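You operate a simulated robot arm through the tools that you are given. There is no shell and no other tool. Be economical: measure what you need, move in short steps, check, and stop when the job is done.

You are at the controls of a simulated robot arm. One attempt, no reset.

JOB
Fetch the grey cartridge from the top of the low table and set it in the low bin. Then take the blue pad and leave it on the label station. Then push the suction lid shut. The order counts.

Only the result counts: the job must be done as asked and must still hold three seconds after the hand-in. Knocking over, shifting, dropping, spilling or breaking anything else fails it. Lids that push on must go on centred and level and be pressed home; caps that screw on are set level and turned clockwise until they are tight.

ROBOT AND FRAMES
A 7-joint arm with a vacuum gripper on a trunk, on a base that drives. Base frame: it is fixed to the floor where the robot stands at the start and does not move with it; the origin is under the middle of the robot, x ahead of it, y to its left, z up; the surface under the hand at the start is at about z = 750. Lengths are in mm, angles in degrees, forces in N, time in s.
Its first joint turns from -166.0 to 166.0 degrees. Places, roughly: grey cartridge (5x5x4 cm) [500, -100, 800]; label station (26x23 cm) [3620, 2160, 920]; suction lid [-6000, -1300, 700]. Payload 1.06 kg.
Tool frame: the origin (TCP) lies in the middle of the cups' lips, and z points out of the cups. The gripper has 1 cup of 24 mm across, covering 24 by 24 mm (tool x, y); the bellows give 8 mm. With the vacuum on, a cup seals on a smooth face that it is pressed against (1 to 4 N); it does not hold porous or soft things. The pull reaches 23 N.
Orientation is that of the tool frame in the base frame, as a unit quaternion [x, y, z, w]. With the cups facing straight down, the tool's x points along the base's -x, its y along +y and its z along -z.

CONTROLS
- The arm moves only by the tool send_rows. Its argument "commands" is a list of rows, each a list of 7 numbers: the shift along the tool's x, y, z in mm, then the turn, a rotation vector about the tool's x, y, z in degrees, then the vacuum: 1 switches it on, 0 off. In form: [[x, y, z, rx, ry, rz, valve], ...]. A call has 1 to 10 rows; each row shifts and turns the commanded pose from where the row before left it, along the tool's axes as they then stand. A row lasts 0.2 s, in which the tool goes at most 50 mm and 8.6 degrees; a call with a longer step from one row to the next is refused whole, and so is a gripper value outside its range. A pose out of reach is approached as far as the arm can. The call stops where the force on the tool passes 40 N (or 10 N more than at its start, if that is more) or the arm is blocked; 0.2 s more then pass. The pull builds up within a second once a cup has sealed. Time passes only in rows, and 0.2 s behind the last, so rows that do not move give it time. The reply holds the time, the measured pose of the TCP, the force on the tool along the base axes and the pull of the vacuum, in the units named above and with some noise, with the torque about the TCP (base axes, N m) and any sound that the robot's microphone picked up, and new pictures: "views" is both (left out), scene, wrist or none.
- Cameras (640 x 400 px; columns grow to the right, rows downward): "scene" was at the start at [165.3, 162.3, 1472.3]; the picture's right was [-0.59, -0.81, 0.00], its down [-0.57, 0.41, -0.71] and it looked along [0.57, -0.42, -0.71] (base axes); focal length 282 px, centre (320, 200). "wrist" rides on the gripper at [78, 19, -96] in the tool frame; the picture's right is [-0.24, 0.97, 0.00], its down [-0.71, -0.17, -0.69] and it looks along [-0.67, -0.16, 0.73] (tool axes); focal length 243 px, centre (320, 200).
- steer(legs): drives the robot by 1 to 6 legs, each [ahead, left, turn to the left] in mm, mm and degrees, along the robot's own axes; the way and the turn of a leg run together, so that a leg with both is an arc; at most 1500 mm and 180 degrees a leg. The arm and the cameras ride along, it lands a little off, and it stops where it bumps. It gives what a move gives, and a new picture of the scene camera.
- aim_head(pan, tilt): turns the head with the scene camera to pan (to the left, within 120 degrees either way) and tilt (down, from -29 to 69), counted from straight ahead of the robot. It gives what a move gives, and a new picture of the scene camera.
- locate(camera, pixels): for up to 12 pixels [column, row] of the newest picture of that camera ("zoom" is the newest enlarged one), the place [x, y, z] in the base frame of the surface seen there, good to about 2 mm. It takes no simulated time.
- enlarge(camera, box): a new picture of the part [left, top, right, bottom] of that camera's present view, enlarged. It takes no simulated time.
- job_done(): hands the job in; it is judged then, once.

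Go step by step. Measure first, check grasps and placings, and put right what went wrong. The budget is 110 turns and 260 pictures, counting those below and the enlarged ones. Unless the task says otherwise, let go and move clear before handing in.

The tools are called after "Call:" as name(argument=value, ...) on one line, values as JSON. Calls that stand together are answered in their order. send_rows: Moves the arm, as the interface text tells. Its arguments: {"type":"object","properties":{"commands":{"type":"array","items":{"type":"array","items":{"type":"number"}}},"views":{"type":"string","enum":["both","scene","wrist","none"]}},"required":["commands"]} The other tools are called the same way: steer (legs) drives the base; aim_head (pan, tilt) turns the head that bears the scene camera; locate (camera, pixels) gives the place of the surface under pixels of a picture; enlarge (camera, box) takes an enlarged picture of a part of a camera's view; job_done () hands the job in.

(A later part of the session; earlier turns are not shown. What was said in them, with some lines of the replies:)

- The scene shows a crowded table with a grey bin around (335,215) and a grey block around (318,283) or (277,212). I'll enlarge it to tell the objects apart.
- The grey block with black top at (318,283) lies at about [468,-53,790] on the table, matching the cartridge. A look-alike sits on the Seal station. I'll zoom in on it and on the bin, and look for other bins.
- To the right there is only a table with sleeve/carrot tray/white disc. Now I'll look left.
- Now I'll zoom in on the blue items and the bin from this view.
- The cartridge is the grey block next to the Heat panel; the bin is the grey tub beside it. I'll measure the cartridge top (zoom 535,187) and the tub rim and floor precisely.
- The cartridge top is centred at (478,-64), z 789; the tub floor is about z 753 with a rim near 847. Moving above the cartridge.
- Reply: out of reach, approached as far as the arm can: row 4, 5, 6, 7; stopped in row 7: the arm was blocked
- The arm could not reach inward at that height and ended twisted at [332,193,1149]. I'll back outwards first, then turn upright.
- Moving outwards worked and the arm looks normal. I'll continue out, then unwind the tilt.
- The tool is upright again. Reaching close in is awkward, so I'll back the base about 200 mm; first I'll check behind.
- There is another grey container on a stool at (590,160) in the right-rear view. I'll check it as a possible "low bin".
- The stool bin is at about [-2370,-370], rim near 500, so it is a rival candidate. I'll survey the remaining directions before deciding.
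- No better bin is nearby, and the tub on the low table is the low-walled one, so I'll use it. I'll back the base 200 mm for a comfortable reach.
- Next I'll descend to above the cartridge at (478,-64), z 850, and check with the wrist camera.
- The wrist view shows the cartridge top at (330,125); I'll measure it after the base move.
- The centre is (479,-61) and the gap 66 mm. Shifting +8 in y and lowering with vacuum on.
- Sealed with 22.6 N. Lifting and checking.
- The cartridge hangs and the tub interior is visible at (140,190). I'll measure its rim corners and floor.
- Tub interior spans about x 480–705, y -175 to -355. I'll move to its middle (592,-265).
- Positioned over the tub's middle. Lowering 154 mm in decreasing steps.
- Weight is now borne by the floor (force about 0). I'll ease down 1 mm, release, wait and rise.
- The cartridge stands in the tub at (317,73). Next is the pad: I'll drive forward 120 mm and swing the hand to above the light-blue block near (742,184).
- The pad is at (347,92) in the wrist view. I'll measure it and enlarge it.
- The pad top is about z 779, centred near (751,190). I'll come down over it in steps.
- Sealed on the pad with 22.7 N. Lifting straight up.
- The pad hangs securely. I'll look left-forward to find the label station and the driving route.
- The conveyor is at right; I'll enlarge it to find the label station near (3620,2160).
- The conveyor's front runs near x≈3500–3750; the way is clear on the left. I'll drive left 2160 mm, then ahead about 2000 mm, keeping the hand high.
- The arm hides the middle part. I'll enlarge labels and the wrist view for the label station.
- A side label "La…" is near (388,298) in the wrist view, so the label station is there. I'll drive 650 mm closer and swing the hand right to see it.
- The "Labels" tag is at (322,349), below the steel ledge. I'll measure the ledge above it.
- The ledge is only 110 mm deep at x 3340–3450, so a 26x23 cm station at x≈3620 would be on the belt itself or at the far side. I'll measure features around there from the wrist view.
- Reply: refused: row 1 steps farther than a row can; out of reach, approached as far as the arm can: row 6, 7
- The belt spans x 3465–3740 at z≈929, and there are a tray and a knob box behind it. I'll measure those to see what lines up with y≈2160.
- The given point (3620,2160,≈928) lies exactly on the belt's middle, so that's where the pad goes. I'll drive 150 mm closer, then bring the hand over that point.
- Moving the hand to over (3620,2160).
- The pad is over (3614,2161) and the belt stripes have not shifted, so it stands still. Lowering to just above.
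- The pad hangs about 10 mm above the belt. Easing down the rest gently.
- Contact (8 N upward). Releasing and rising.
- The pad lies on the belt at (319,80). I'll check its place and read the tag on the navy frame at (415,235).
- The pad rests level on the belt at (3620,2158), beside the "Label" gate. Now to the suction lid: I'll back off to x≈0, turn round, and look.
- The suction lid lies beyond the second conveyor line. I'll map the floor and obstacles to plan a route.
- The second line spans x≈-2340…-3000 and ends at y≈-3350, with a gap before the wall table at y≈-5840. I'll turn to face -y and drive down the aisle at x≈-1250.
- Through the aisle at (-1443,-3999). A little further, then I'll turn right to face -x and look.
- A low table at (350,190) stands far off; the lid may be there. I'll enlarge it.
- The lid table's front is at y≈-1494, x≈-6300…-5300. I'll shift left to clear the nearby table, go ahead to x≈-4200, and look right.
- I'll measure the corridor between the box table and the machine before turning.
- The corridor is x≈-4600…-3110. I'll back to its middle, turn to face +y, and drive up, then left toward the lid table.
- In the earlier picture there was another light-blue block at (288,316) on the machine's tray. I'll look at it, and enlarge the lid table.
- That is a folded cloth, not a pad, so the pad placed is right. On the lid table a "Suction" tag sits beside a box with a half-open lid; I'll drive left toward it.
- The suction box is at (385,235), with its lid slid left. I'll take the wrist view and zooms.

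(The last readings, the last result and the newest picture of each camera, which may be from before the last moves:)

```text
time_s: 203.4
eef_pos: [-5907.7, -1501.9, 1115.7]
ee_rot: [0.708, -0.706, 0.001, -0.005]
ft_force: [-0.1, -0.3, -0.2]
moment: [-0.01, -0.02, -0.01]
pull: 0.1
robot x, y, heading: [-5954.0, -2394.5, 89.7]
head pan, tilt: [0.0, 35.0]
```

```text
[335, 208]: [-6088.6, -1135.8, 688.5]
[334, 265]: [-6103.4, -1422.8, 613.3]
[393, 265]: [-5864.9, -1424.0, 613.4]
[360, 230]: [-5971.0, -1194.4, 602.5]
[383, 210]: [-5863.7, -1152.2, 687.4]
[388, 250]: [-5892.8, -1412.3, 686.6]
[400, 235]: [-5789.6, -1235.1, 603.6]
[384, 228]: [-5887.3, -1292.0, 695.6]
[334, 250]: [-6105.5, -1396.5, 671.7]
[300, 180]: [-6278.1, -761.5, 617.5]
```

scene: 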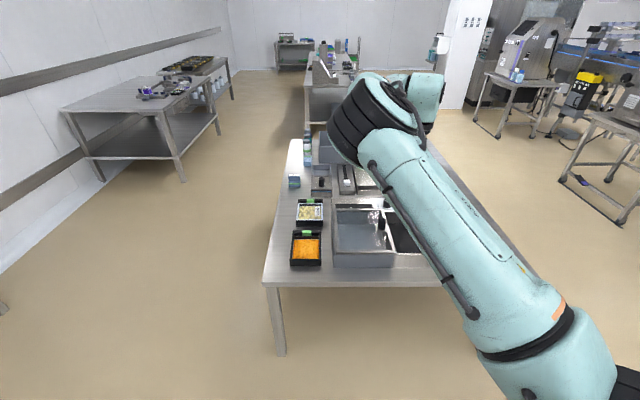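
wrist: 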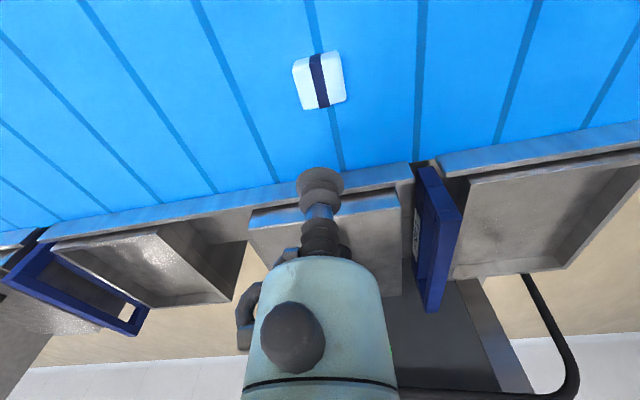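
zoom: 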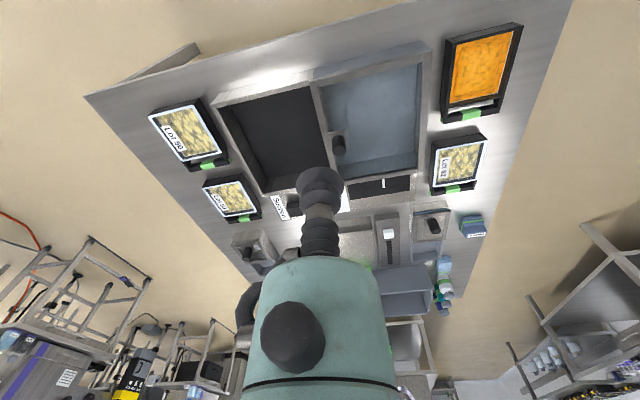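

The glazed lid (frame x -6100…-5870, z≈687, knob near (-5887,-1292)) is parked on the left and the dark "Suction" well on the right is open; it must slide +x. I'll drive 300 mm closer and measure the rails.

Call:
steer(legs=[[300, 0, 0]])

Call:
send_rows(commands=[[25, 0, -10, 0, 0, 0, 0], [45, 0, -5, 0, 0, 0, 0], [45, 0, 0, 0, 0, 0, 0], [45, 0, 0, 0, 0, 0, 0], [0, 0, 0, 0, 0, 0, 0]])

```text
time_s: 205.5
eef_pos: [-5907.5, -1192.2, 1116.0]
ee_rot: [0.708, -0.706, 0.0, -0.005]
ft_force: [0.2, 0.1, 0.2]
moment: [0.02, 0.0, -0.02]
pull: 0.0
robot x, y, heading: [-5956.2, -2086.5, 89.9]
head pan, tilt: [0.0, 35.0]
```

scene: 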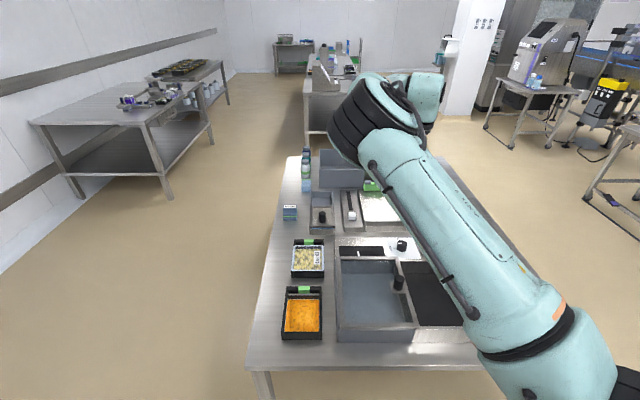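

```text
time_s: 206.7
eef_pos: [-5905.1, -1352.9, 1131.0]
ee_rot: [0.708, -0.706, 0.001, -0.005]
ft_force: [-0.5, 0.0, 0.5]
moment: [0.02, 0.01, 0.02]
pull: 0.1
robot x, y, heading: [-5951.9, -2086.7, 89.6]
head pan, tilt: [0.0, 35.0]
```

scene: 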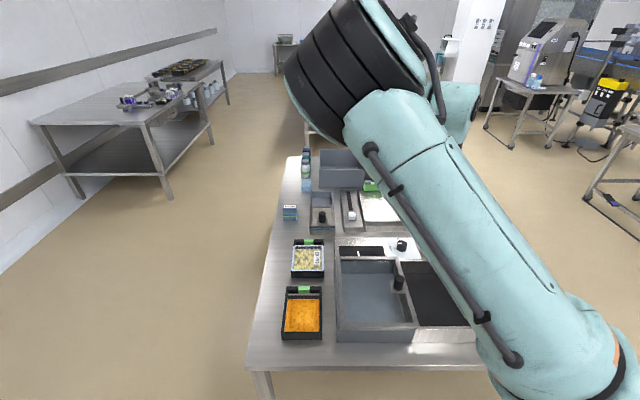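
wrist: 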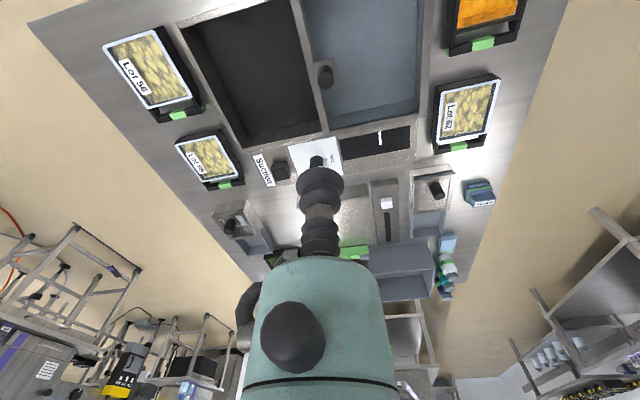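

Enlarging the lid area in both views.

Call:
enlarge(camera="wrist", box=[170, 0, 430, 165])

Call:
locate(camera="zoom", pixels=[[383, 185], [385, 170], [360, 100], [372, 250], [335, 60], [180, 340], [420, 320], [620, 240], [375, 330], [200, 250], [500, 200], [60, 120]])

Call:
enlarge(camera="scene", box=[325, 230, 485, 350])

Call:
locate(camera="zoom", pixels=[[295, 180], [285, 215], [300, 195], [55, 110], [290, 120], [60, 380], [345, 380], [320, 280], [420, 390], [350, 130], [350, 350], [170, 260]])

```text
2.42 times, centred on (300, 82) of wrist
```

zoom: 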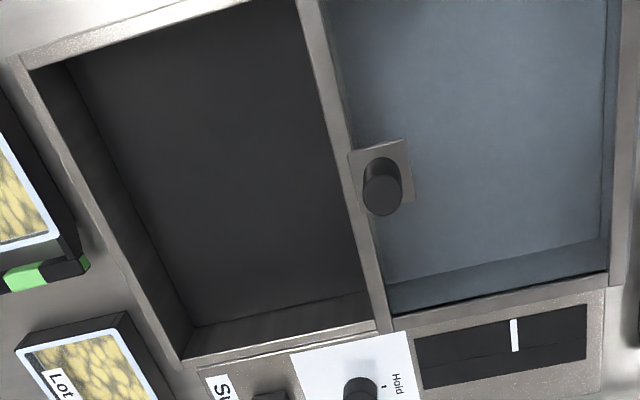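

```text
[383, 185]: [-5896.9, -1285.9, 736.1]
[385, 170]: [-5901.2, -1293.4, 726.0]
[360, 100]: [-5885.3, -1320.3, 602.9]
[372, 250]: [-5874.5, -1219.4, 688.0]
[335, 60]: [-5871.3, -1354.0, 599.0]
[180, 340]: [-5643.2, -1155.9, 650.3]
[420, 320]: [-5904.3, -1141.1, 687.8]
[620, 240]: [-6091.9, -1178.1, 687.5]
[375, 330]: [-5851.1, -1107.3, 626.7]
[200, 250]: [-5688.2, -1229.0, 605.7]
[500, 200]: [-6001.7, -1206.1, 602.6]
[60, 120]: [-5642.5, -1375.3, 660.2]
```

```text
3.33 times, centred on (405, 290) of scene
```

zoom: 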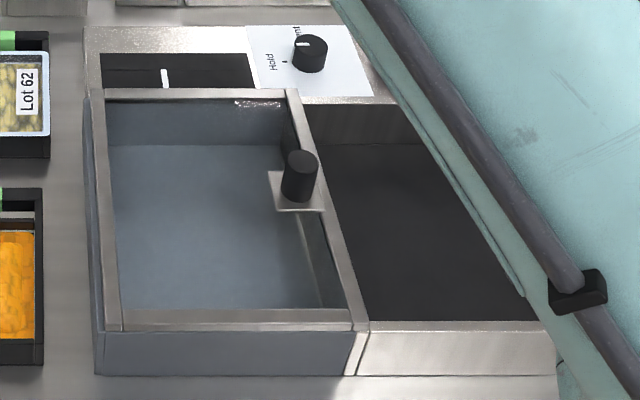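

```text
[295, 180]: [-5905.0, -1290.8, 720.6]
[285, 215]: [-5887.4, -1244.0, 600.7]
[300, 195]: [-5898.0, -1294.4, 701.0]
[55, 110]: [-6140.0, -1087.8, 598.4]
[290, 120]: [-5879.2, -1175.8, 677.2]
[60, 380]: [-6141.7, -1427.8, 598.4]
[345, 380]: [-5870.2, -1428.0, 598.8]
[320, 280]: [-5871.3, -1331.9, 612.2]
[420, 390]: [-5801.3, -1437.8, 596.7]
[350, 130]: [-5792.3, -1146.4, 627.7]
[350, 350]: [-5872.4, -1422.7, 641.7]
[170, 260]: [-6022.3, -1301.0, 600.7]
```

I need the well rim heights versus the lid; measuring more points on a fresh wrist zoom.

Call:
enlarge(camera="wrist", box=[170, 0, 430, 165])

Call:
locate(camera="zoom", pixels=[[27, 85], [100, 225], [165, 350], [100, 40], [200, 10], [280, 343], [280, 315], [315, 40], [345, 150], [375, 295], [382, 175], [376, 195]])

Call:
locate(camera="zoom", pixels=[[500, 292], [625, 100], [608, 100], [390, 205], [400, 150], [358, 160], [410, 190], [383, 210], [366, 185], [400, 185]])

```text
2.42 times, centred on (300, 82) of wrist
```

zoom: 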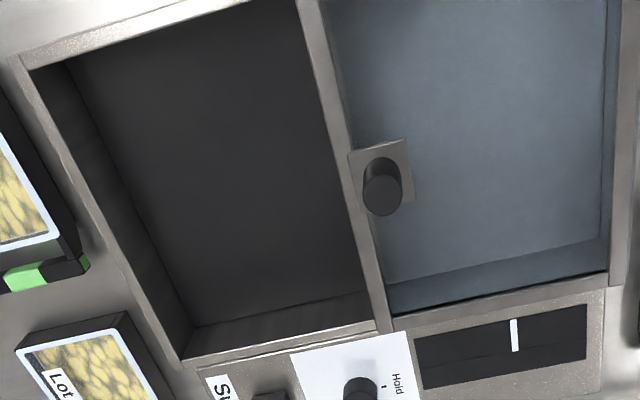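

```text
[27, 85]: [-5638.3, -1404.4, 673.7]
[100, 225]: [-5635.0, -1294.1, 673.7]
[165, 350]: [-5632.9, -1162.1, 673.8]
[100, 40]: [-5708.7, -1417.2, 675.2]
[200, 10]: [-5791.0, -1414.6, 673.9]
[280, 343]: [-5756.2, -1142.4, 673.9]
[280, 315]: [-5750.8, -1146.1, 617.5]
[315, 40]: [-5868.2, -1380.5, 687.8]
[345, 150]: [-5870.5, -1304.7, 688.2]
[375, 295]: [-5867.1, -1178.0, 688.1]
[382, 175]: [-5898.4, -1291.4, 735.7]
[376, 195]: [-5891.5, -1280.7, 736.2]
```

```text
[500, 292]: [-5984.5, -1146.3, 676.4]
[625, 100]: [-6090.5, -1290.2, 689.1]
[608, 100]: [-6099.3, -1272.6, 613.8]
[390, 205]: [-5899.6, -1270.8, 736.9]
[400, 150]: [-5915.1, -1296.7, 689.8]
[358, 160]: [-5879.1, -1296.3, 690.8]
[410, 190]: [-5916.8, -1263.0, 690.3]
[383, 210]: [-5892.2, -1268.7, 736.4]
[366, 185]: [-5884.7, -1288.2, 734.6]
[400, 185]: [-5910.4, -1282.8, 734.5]
```

Lid top is at z 688, the well rim 674, and the knob centred at (-5898,-1283), top 736; the lid must slide about 235 mm in +x. I'll come down beside the knob on its -x side.

Call:
send_rows(commands=[[-35, 24, 0, 0, 0, 0, 0], [-35, 24, 0, 0, 0, 0, 0], [0, 0, 46, 0, 0, 0, 0], [0, 0, 46, 0, 0, 0, 0], [0, 0, 46, 0, 0, 0, 0], [0, 0, 46, 0, 0, 0, 0], [0, 0, 46, 0, 0, 0, 0], [0, 0, 46, 0, 0, 0, 0], [0, 0, 46, 0, 0, 0, 0], [0, 0, 30, 0, 0, 0, 0]])

```text
time_s: 208.9
eef_pos: [-5950.2, -1280.3, 777.5]
ee_rot: [0.708, -0.706, 0.0, -0.006]
ft_force: [-0.6, -0.1, 0.6]
moment: [-0.02, -0.01, 0.02]
pull: 0.0
robot x, y, heading: [-5952.4, -2088.9, 89.7]
head pan, tilt: [0.0, 35.0]
```

scene: 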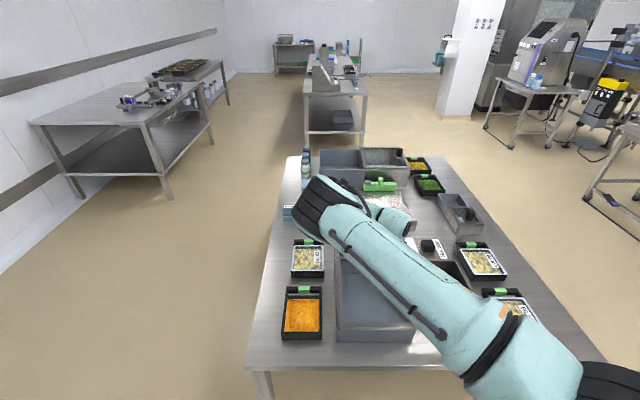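
wrist: 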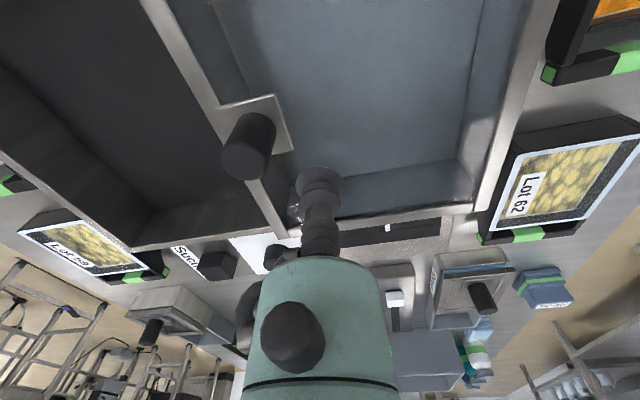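

The cup is beside the knob (knob at (250,145)). Re-measuring the knob and lowering to z≈704.

Call:
locate(camera="wrist", pixels=[[248, 162], [225, 155], [271, 160], [248, 178], [262, 130], [240, 130]])

Call:
send_rows(commands=[[0, 0, 40, 0, 0, 0, 0], [0, 0, 25, 0, 0, 0, 0], [0, 0, 8, 0, 0, 0, 0]], views="wrist")

```text
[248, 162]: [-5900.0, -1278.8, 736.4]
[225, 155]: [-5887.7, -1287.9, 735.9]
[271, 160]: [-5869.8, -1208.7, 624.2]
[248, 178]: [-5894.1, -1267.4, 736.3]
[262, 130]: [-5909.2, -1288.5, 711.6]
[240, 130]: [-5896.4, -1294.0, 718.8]
```

```text
time_s: 209.7
eef_pos: [-5951.3, -1280.2, 702.5]
ee_rot: [0.708, -0.706, 0.0, -0.005]
ft_force: [0.6, -0.2, -0.1]
moment: [0.01, -0.01, 0.01]
pull: 0.2
robot x, y, heading: [-5953.1, -2084.6, 90.0]
head pan, tilt: [0.0, 35.0]
```

wrist: 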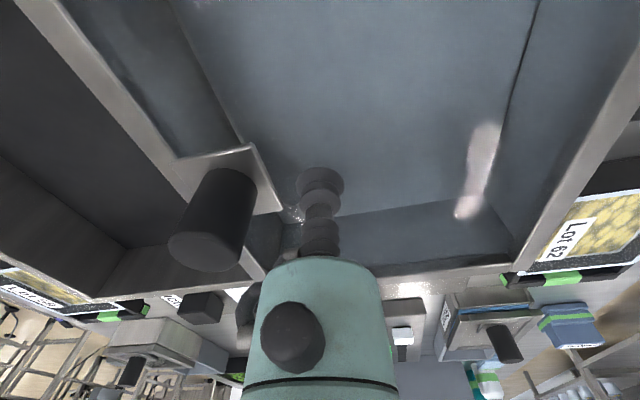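

Aligned with the knob at y≈-1281. Pushing +x gently to make contact.

Call:
send_rows(commands=[[0, -10, 0, 0, 0, 0, 0], [0, -10, 0, 0, 0, 0, 0], [0, -8, 0, 0, 0, 0, 0], [0, -8, 0, 0, 0, 0, 0], [0, -8, 0, 0, 0, 0, 0]], views="wrist")

```text
time_s: 210.9
eef_pos: [-5906.7, -1279.8, 704.7]
ee_rot: [0.708, -0.706, 0.001, -0.006]
ft_force: [-1.0, -0.6, -0.5]
moment: [0.03, -0.04, -0.01]
pull: 0.1
robot x, y, heading: [-5954.0, -2087.9, 89.7]
head pan, tilt: [0.0, 35.0]
```

wrist: 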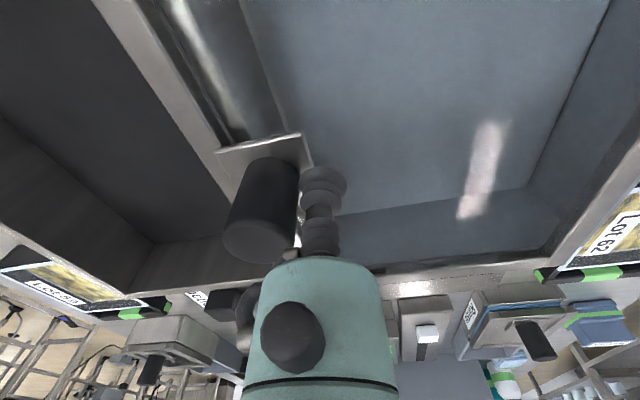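

Pushing works with about 1 N. I'll continue another 180 mm in moderate steps.

Call:
send_rows(commands=[[0, -20, 0, 0, 0, 0, 0], [0, -20, 0, 0, 0, 0, 0], [0, -20, 0, 0, 0, 0, 0], [0, -20, 0, 0, 0, 0, 0], [0, -20, 0, 0, 0, 0, 0], [0, -20, 0, 0, 0, 0, 0], [0, -20, 0, 0, 0, 0, 0], [0, -20, 0, 0, 0, 0, 0], [0, -20, 0, 0, 0, 0, 0]])

```text
time_s: 212.9
eef_pos: [-5743.8, -1288.7, 729.5]
ee_rot: [0.708, -0.706, 0.001, -0.006]
ft_force: [-1.1, -0.5, -0.8]
moment: [-0.01, 0.01, 0.04]
pull: 0.0
out of reach, approached as far as the arm can: row 7, 8, 9
robot x, y, heading: [-5953.7, -2087.9, 90.0]
head pan, tilt: [0.0, 35.0]
```

scene: 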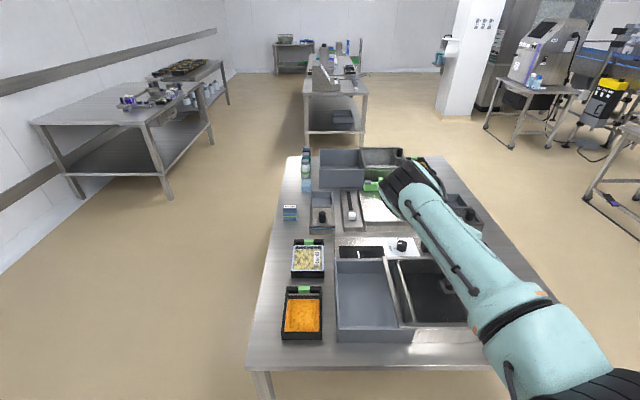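
wrist: 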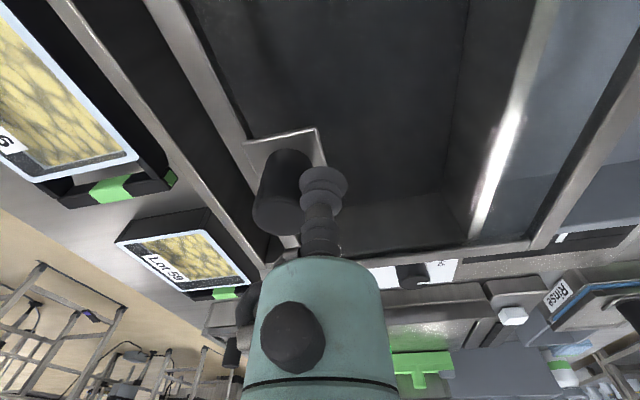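

The arm reached its limit (it rose to z 729) with the lid about 65 mm short. I'll back off the knob, rise, and move the base to the right.

Call:
send_rows(commands=[[0, 20, 0, 0, 0, 0, 0], [0, 20, 0, 0, 0, 0, 0], [0, 15, -5, 0, 0, 0, 0], [0, 0, -40, 0, 0, 0, 0], [0, 0, -40, 0, 0, 0, 0], [0, 0, -40, 0, 0, 0, 0]], views="wrist")

```text
time_s: 214.3
eef_pos: [-5799.6, -1290.1, 851.8]
ee_rot: [0.709, -0.706, 0.0, -0.005]
ft_force: [0.1, -0.5, 0.7]
moment: [0.0, 0.02, 0.0]
pull: 0.0
robot x, y, heading: [-5960.0, -2087.3, 90.0]
head pan, tilt: [0.0, 35.0]
```

wrist: 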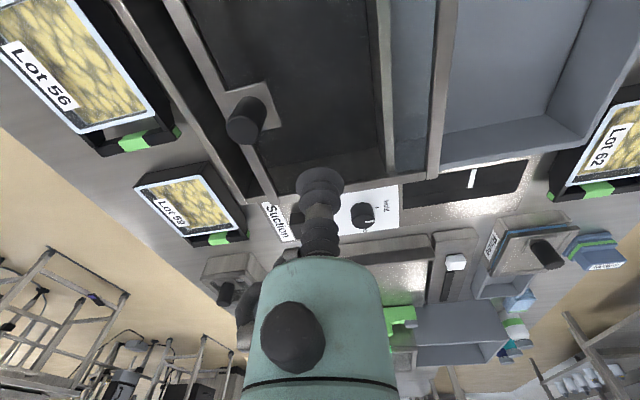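

Clear of the knob. Shifting the base 250 mm to the right.

Call:
steer(legs=[[0, -250, 0]])

Call:
send_rows(commands=[[0, 40, 0, 0, 0, 0, 0], [0, 40, 0, 0, 0, 0, 0], [0, 40, 0, 0, 0, 0, 0], [0, 40, 0, 0, 0, 0, 0], [0, 40, 0, 0, 0, 0, 0], [0, 40, 0, 0, 0, 0, 0]])

```text
time_s: 216.2
eef_pos: [-5548.4, -1290.5, 852.2]
ee_rot: [0.709, -0.705, 0.0, -0.006]
ft_force: [-0.2, 0.1, -0.9]
moment: [0.04, -0.01, -0.01]
pull: 0.1
robot x, y, heading: [-5706.4, -2088.8, 89.9]
head pan, tilt: [0.0, 35.0]
```

scene: 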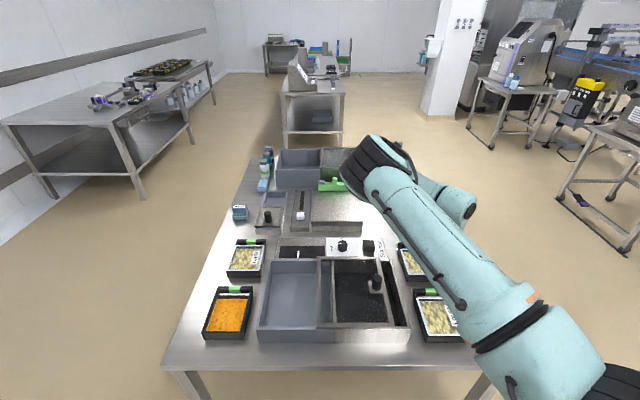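

```text
time_s: 217.6
eef_pos: [-5786.6, -1291.7, 851.8]
ee_rot: [0.709, -0.705, 0.001, -0.005]
ft_force: [0.2, 0.4, 0.8]
moment: [0.01, 0.03, 0.01]
pull: 0.0
robot x, y, heading: [-5698.7, -2085.0, 89.6]
head pan, tilt: [0.0, 35.0]
```

scene: 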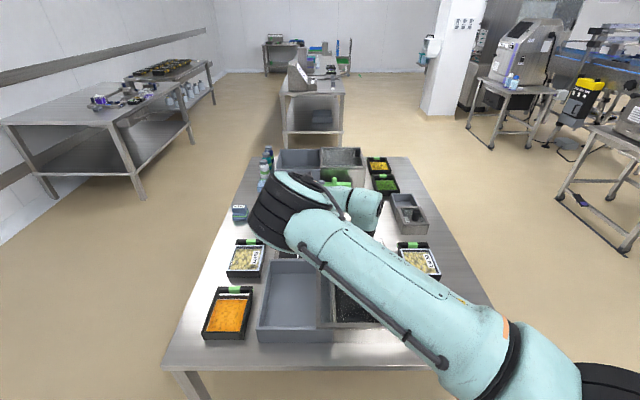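
wrist: 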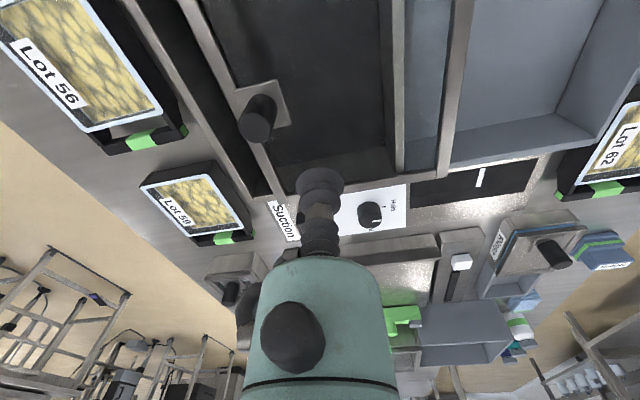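

Measuring the knob now, at (256,125).

Call:
locate(camera="wrist", pixels=[[256, 127], [240, 124], [271, 127], [256, 140], [300, 160], [195, 60], [230, 60], [400, 110]])

```text
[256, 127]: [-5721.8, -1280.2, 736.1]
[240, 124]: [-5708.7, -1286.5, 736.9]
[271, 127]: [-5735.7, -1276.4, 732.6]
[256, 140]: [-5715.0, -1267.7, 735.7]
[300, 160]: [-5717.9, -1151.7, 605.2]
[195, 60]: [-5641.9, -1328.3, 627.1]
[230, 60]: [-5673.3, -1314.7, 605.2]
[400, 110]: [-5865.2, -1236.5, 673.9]
```

Knob centre is now (-5722,-1281). Lowering beside it with a 10 mm y correction.

Call:
send_rows(commands=[[-10, 0, 40, 0, 0, 0, 0], [0, 0, 45, 0, 0, 0, 0], [0, 0, 40, 0, 0, 0, 0], [0, 0, 24, 0, 0, 0, 0], [0, -20, 0, 0, 0, 0, 0], [0, -20, 0, 0, 0, 0, 0]], views="wrist")

```text
time_s: 219.0
eef_pos: [-5747.5, -1280.8, 702.0]
ee_rot: [0.71, -0.704, 0.0, -0.006]
ft_force: [-0.3, -0.8, 0.6]
moment: [-0.01, 0.02, 0.01]
pull: 0.0
robot x, y, heading: [-5701.8, -2089.7, 90.2]
head pan, tilt: [0.0, 35.0]
```

wrist: 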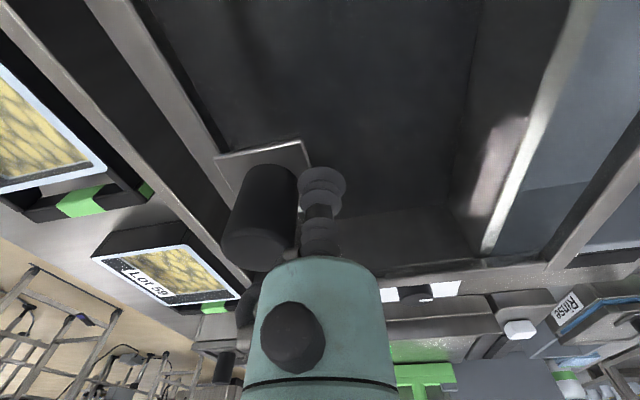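

At the knob again. Pushing 50 mm, then I'll check.

Call:
send_rows(commands=[[0, -12, 0, 0, 0, 0, 0], [0, -12, 0, 0, 0, 0, 0], [0, -12, 0, 0, 0, 0, 0], [0, -10, 0, 0, 0, 0, 0], [0, -4, 0, 0, 0, 0, 0]], views="wrist")

```text
time_s: 220.2
eef_pos: [-5695.8, -1281.4, 701.9]
ee_rot: [0.709, -0.705, 0.0, -0.005]
ft_force: [-0.5, -0.1, -0.3]
moment: [-0.01, 0.02, 0.01]
pull: 0.1
robot x, y, heading: [-5704.5, -2090.5, 90.3]
head pan, tilt: [0.0, 35.0]
```

wrist: 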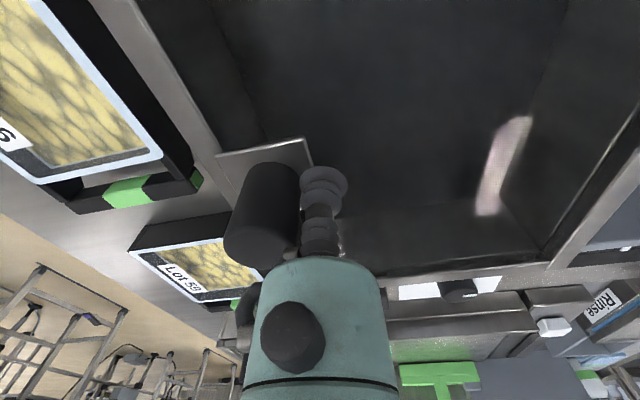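

Nearly closed; the lid's right bar is at (175,75). Pushing on in 2 mm steps until the stop's resistance shows.

Call:
locate(camera="wrist", pixels=[[175, 75], [155, 60], [200, 80], [590, 200], [560, 235]])

Call:
send_rows(commands=[[0, -2, 0, 0, 0, 0, 0], [0, -2, 0, 0, 0, 0, 0], [0, -2, 0, 0, 0, 0, 0], [0, -2, 0, 0, 0, 0, 0], [0, 0, 0, 0, 0, 0, 0]], views="wrist")

```text
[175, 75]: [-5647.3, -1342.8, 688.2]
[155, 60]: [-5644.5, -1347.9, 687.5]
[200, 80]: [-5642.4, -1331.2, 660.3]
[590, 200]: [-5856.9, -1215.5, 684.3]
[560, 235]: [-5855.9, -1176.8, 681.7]
```

```text
time_s: 221.4
eef_pos: [-5690.8, -1282.1, 702.2]
ee_rot: [0.709, -0.705, 0.0, -0.005]
ft_force: [-20.6, 3.2, -0.5]
moment: [-0.09, -0.06, 0.02]
pull: 0.0
robot x, y, heading: [-5704.4, -2088.6, 89.9]
head pan, tilt: [0.0, 35.0]
```

wrist: 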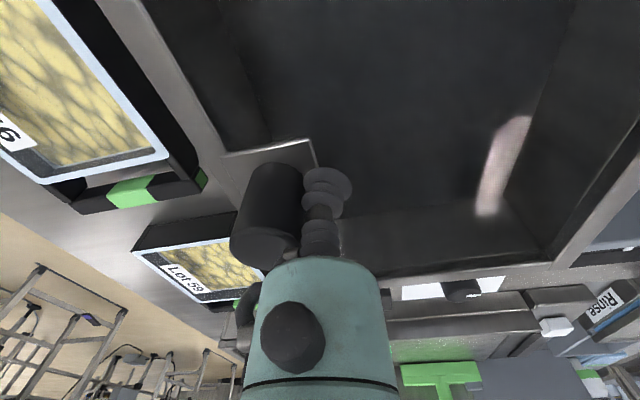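

A 20 N resistance shows the lid is at its stop. Backing off and rising to verify.

Call:
send_rows(commands=[[0, 5, 0, 0, 0, 0, 0], [0, 20, 0, 0, 0, 0, 0], [0, 0, -40, 0, 0, 0, 0], [0, 0, -45, 0, 0, 0, 0], [0, 0, -45, 0, 0, 0, 0], [0, 0, -45, 0, 0, 0, 0], [20, 20, -40, 0, 0, 0, 0], [0, 0, -45, 0, 0, 0, 0]])

Call:
enlarge(camera="wrist", box=[150, 0, 470, 200])

Call:
locate(camera="wrist", pixels=[[273, 145], [230, 95], [225, 80], [400, 90], [412, 90], [350, 165]])

```text
time_s: 223.2
eef_pos: [-5734.2, -1304.6, 962.6]
ee_rot: [0.709, -0.705, 0.001, -0.005]
ft_force: [0.0, 0.4, 0.5]
moment: [0.02, -0.02, 0.02]
pull: 0.0
robot x, y, heading: [-5699.8, -2088.0, 90.2]
head pan, tilt: [0.0, 35.0]
```

scene: 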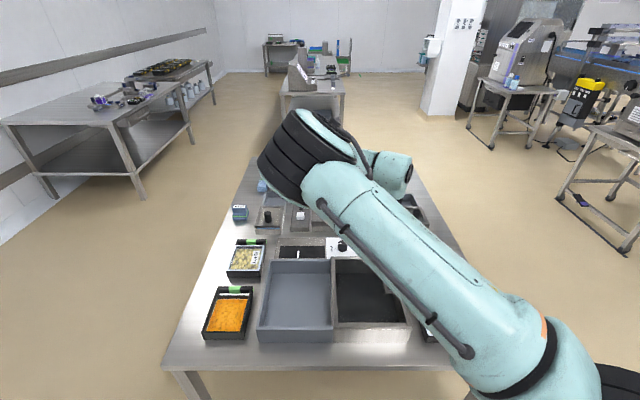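
wrist: 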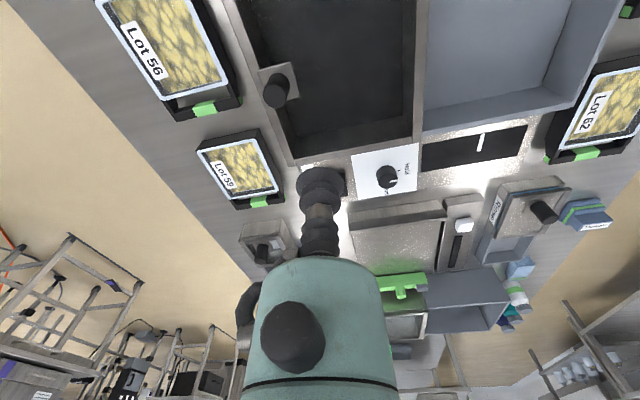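

```text
2.00 times, centred on (310, 100) of wrist
```

zoom: 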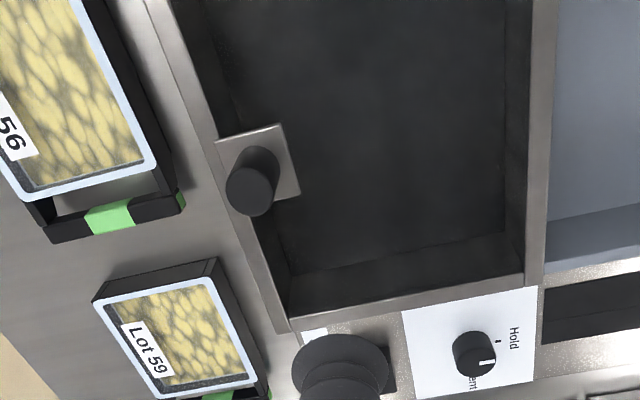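

```text
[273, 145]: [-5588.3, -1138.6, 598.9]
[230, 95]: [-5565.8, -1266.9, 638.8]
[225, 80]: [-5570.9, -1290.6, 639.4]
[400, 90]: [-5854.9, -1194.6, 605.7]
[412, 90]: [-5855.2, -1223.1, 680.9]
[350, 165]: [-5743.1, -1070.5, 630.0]
```

The lid covers the dark well. I'll verify its edges against the rim and that it is level.

Call:
locate(camera="zoom", pixels=[[253, 180], [190, 60], [165, 40], [265, 290], [400, 302], [535, 150], [540, 60], [210, 140], [555, 100]])

Call:
enlarge(camera="scene", box=[250, 240, 450, 365])

```text
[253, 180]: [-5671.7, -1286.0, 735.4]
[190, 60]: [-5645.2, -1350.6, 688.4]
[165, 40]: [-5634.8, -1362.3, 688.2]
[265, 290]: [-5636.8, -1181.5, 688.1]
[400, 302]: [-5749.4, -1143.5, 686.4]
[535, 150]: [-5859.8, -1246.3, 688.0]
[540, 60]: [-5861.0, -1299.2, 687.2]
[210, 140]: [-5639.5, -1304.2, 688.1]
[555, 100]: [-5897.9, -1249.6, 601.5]
```

```text
3.20 times, centred on (350, 302) of scene
```

zoom: 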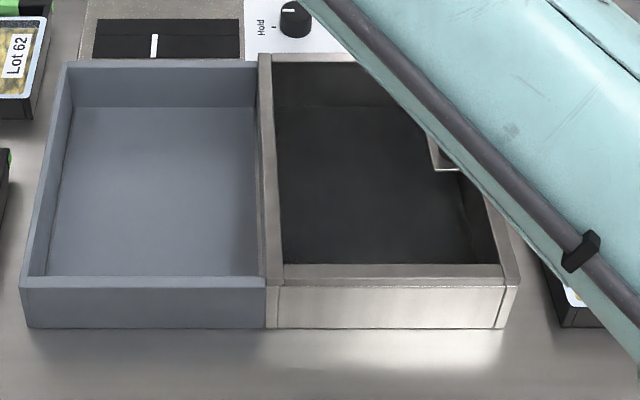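

The lid is level at z 688, spans x≈-5865…-5632 flush over the well, and stands against its stop; the hand is clear. Handing in.

Call:
job_done()

```text
The job is handed in.
```

I did all three steps in order and handed the job in; the result of the judging was not shown to me.

- **Cartridge:** the grey cartridge stands in the grey tub on the low table. I took that tub to be the "low bin"; there is another grey bin on a stool behind the start position that I ruled out.
- **Pad:** the light-blue pad lies on the belt at (3620, 2158), beside the "Label" gate. That matches the position given for the label station.
- **Lid:** the suction lid is slid shut, level and flush over its well. It met firm resistance (about 20 N) at the end stop.
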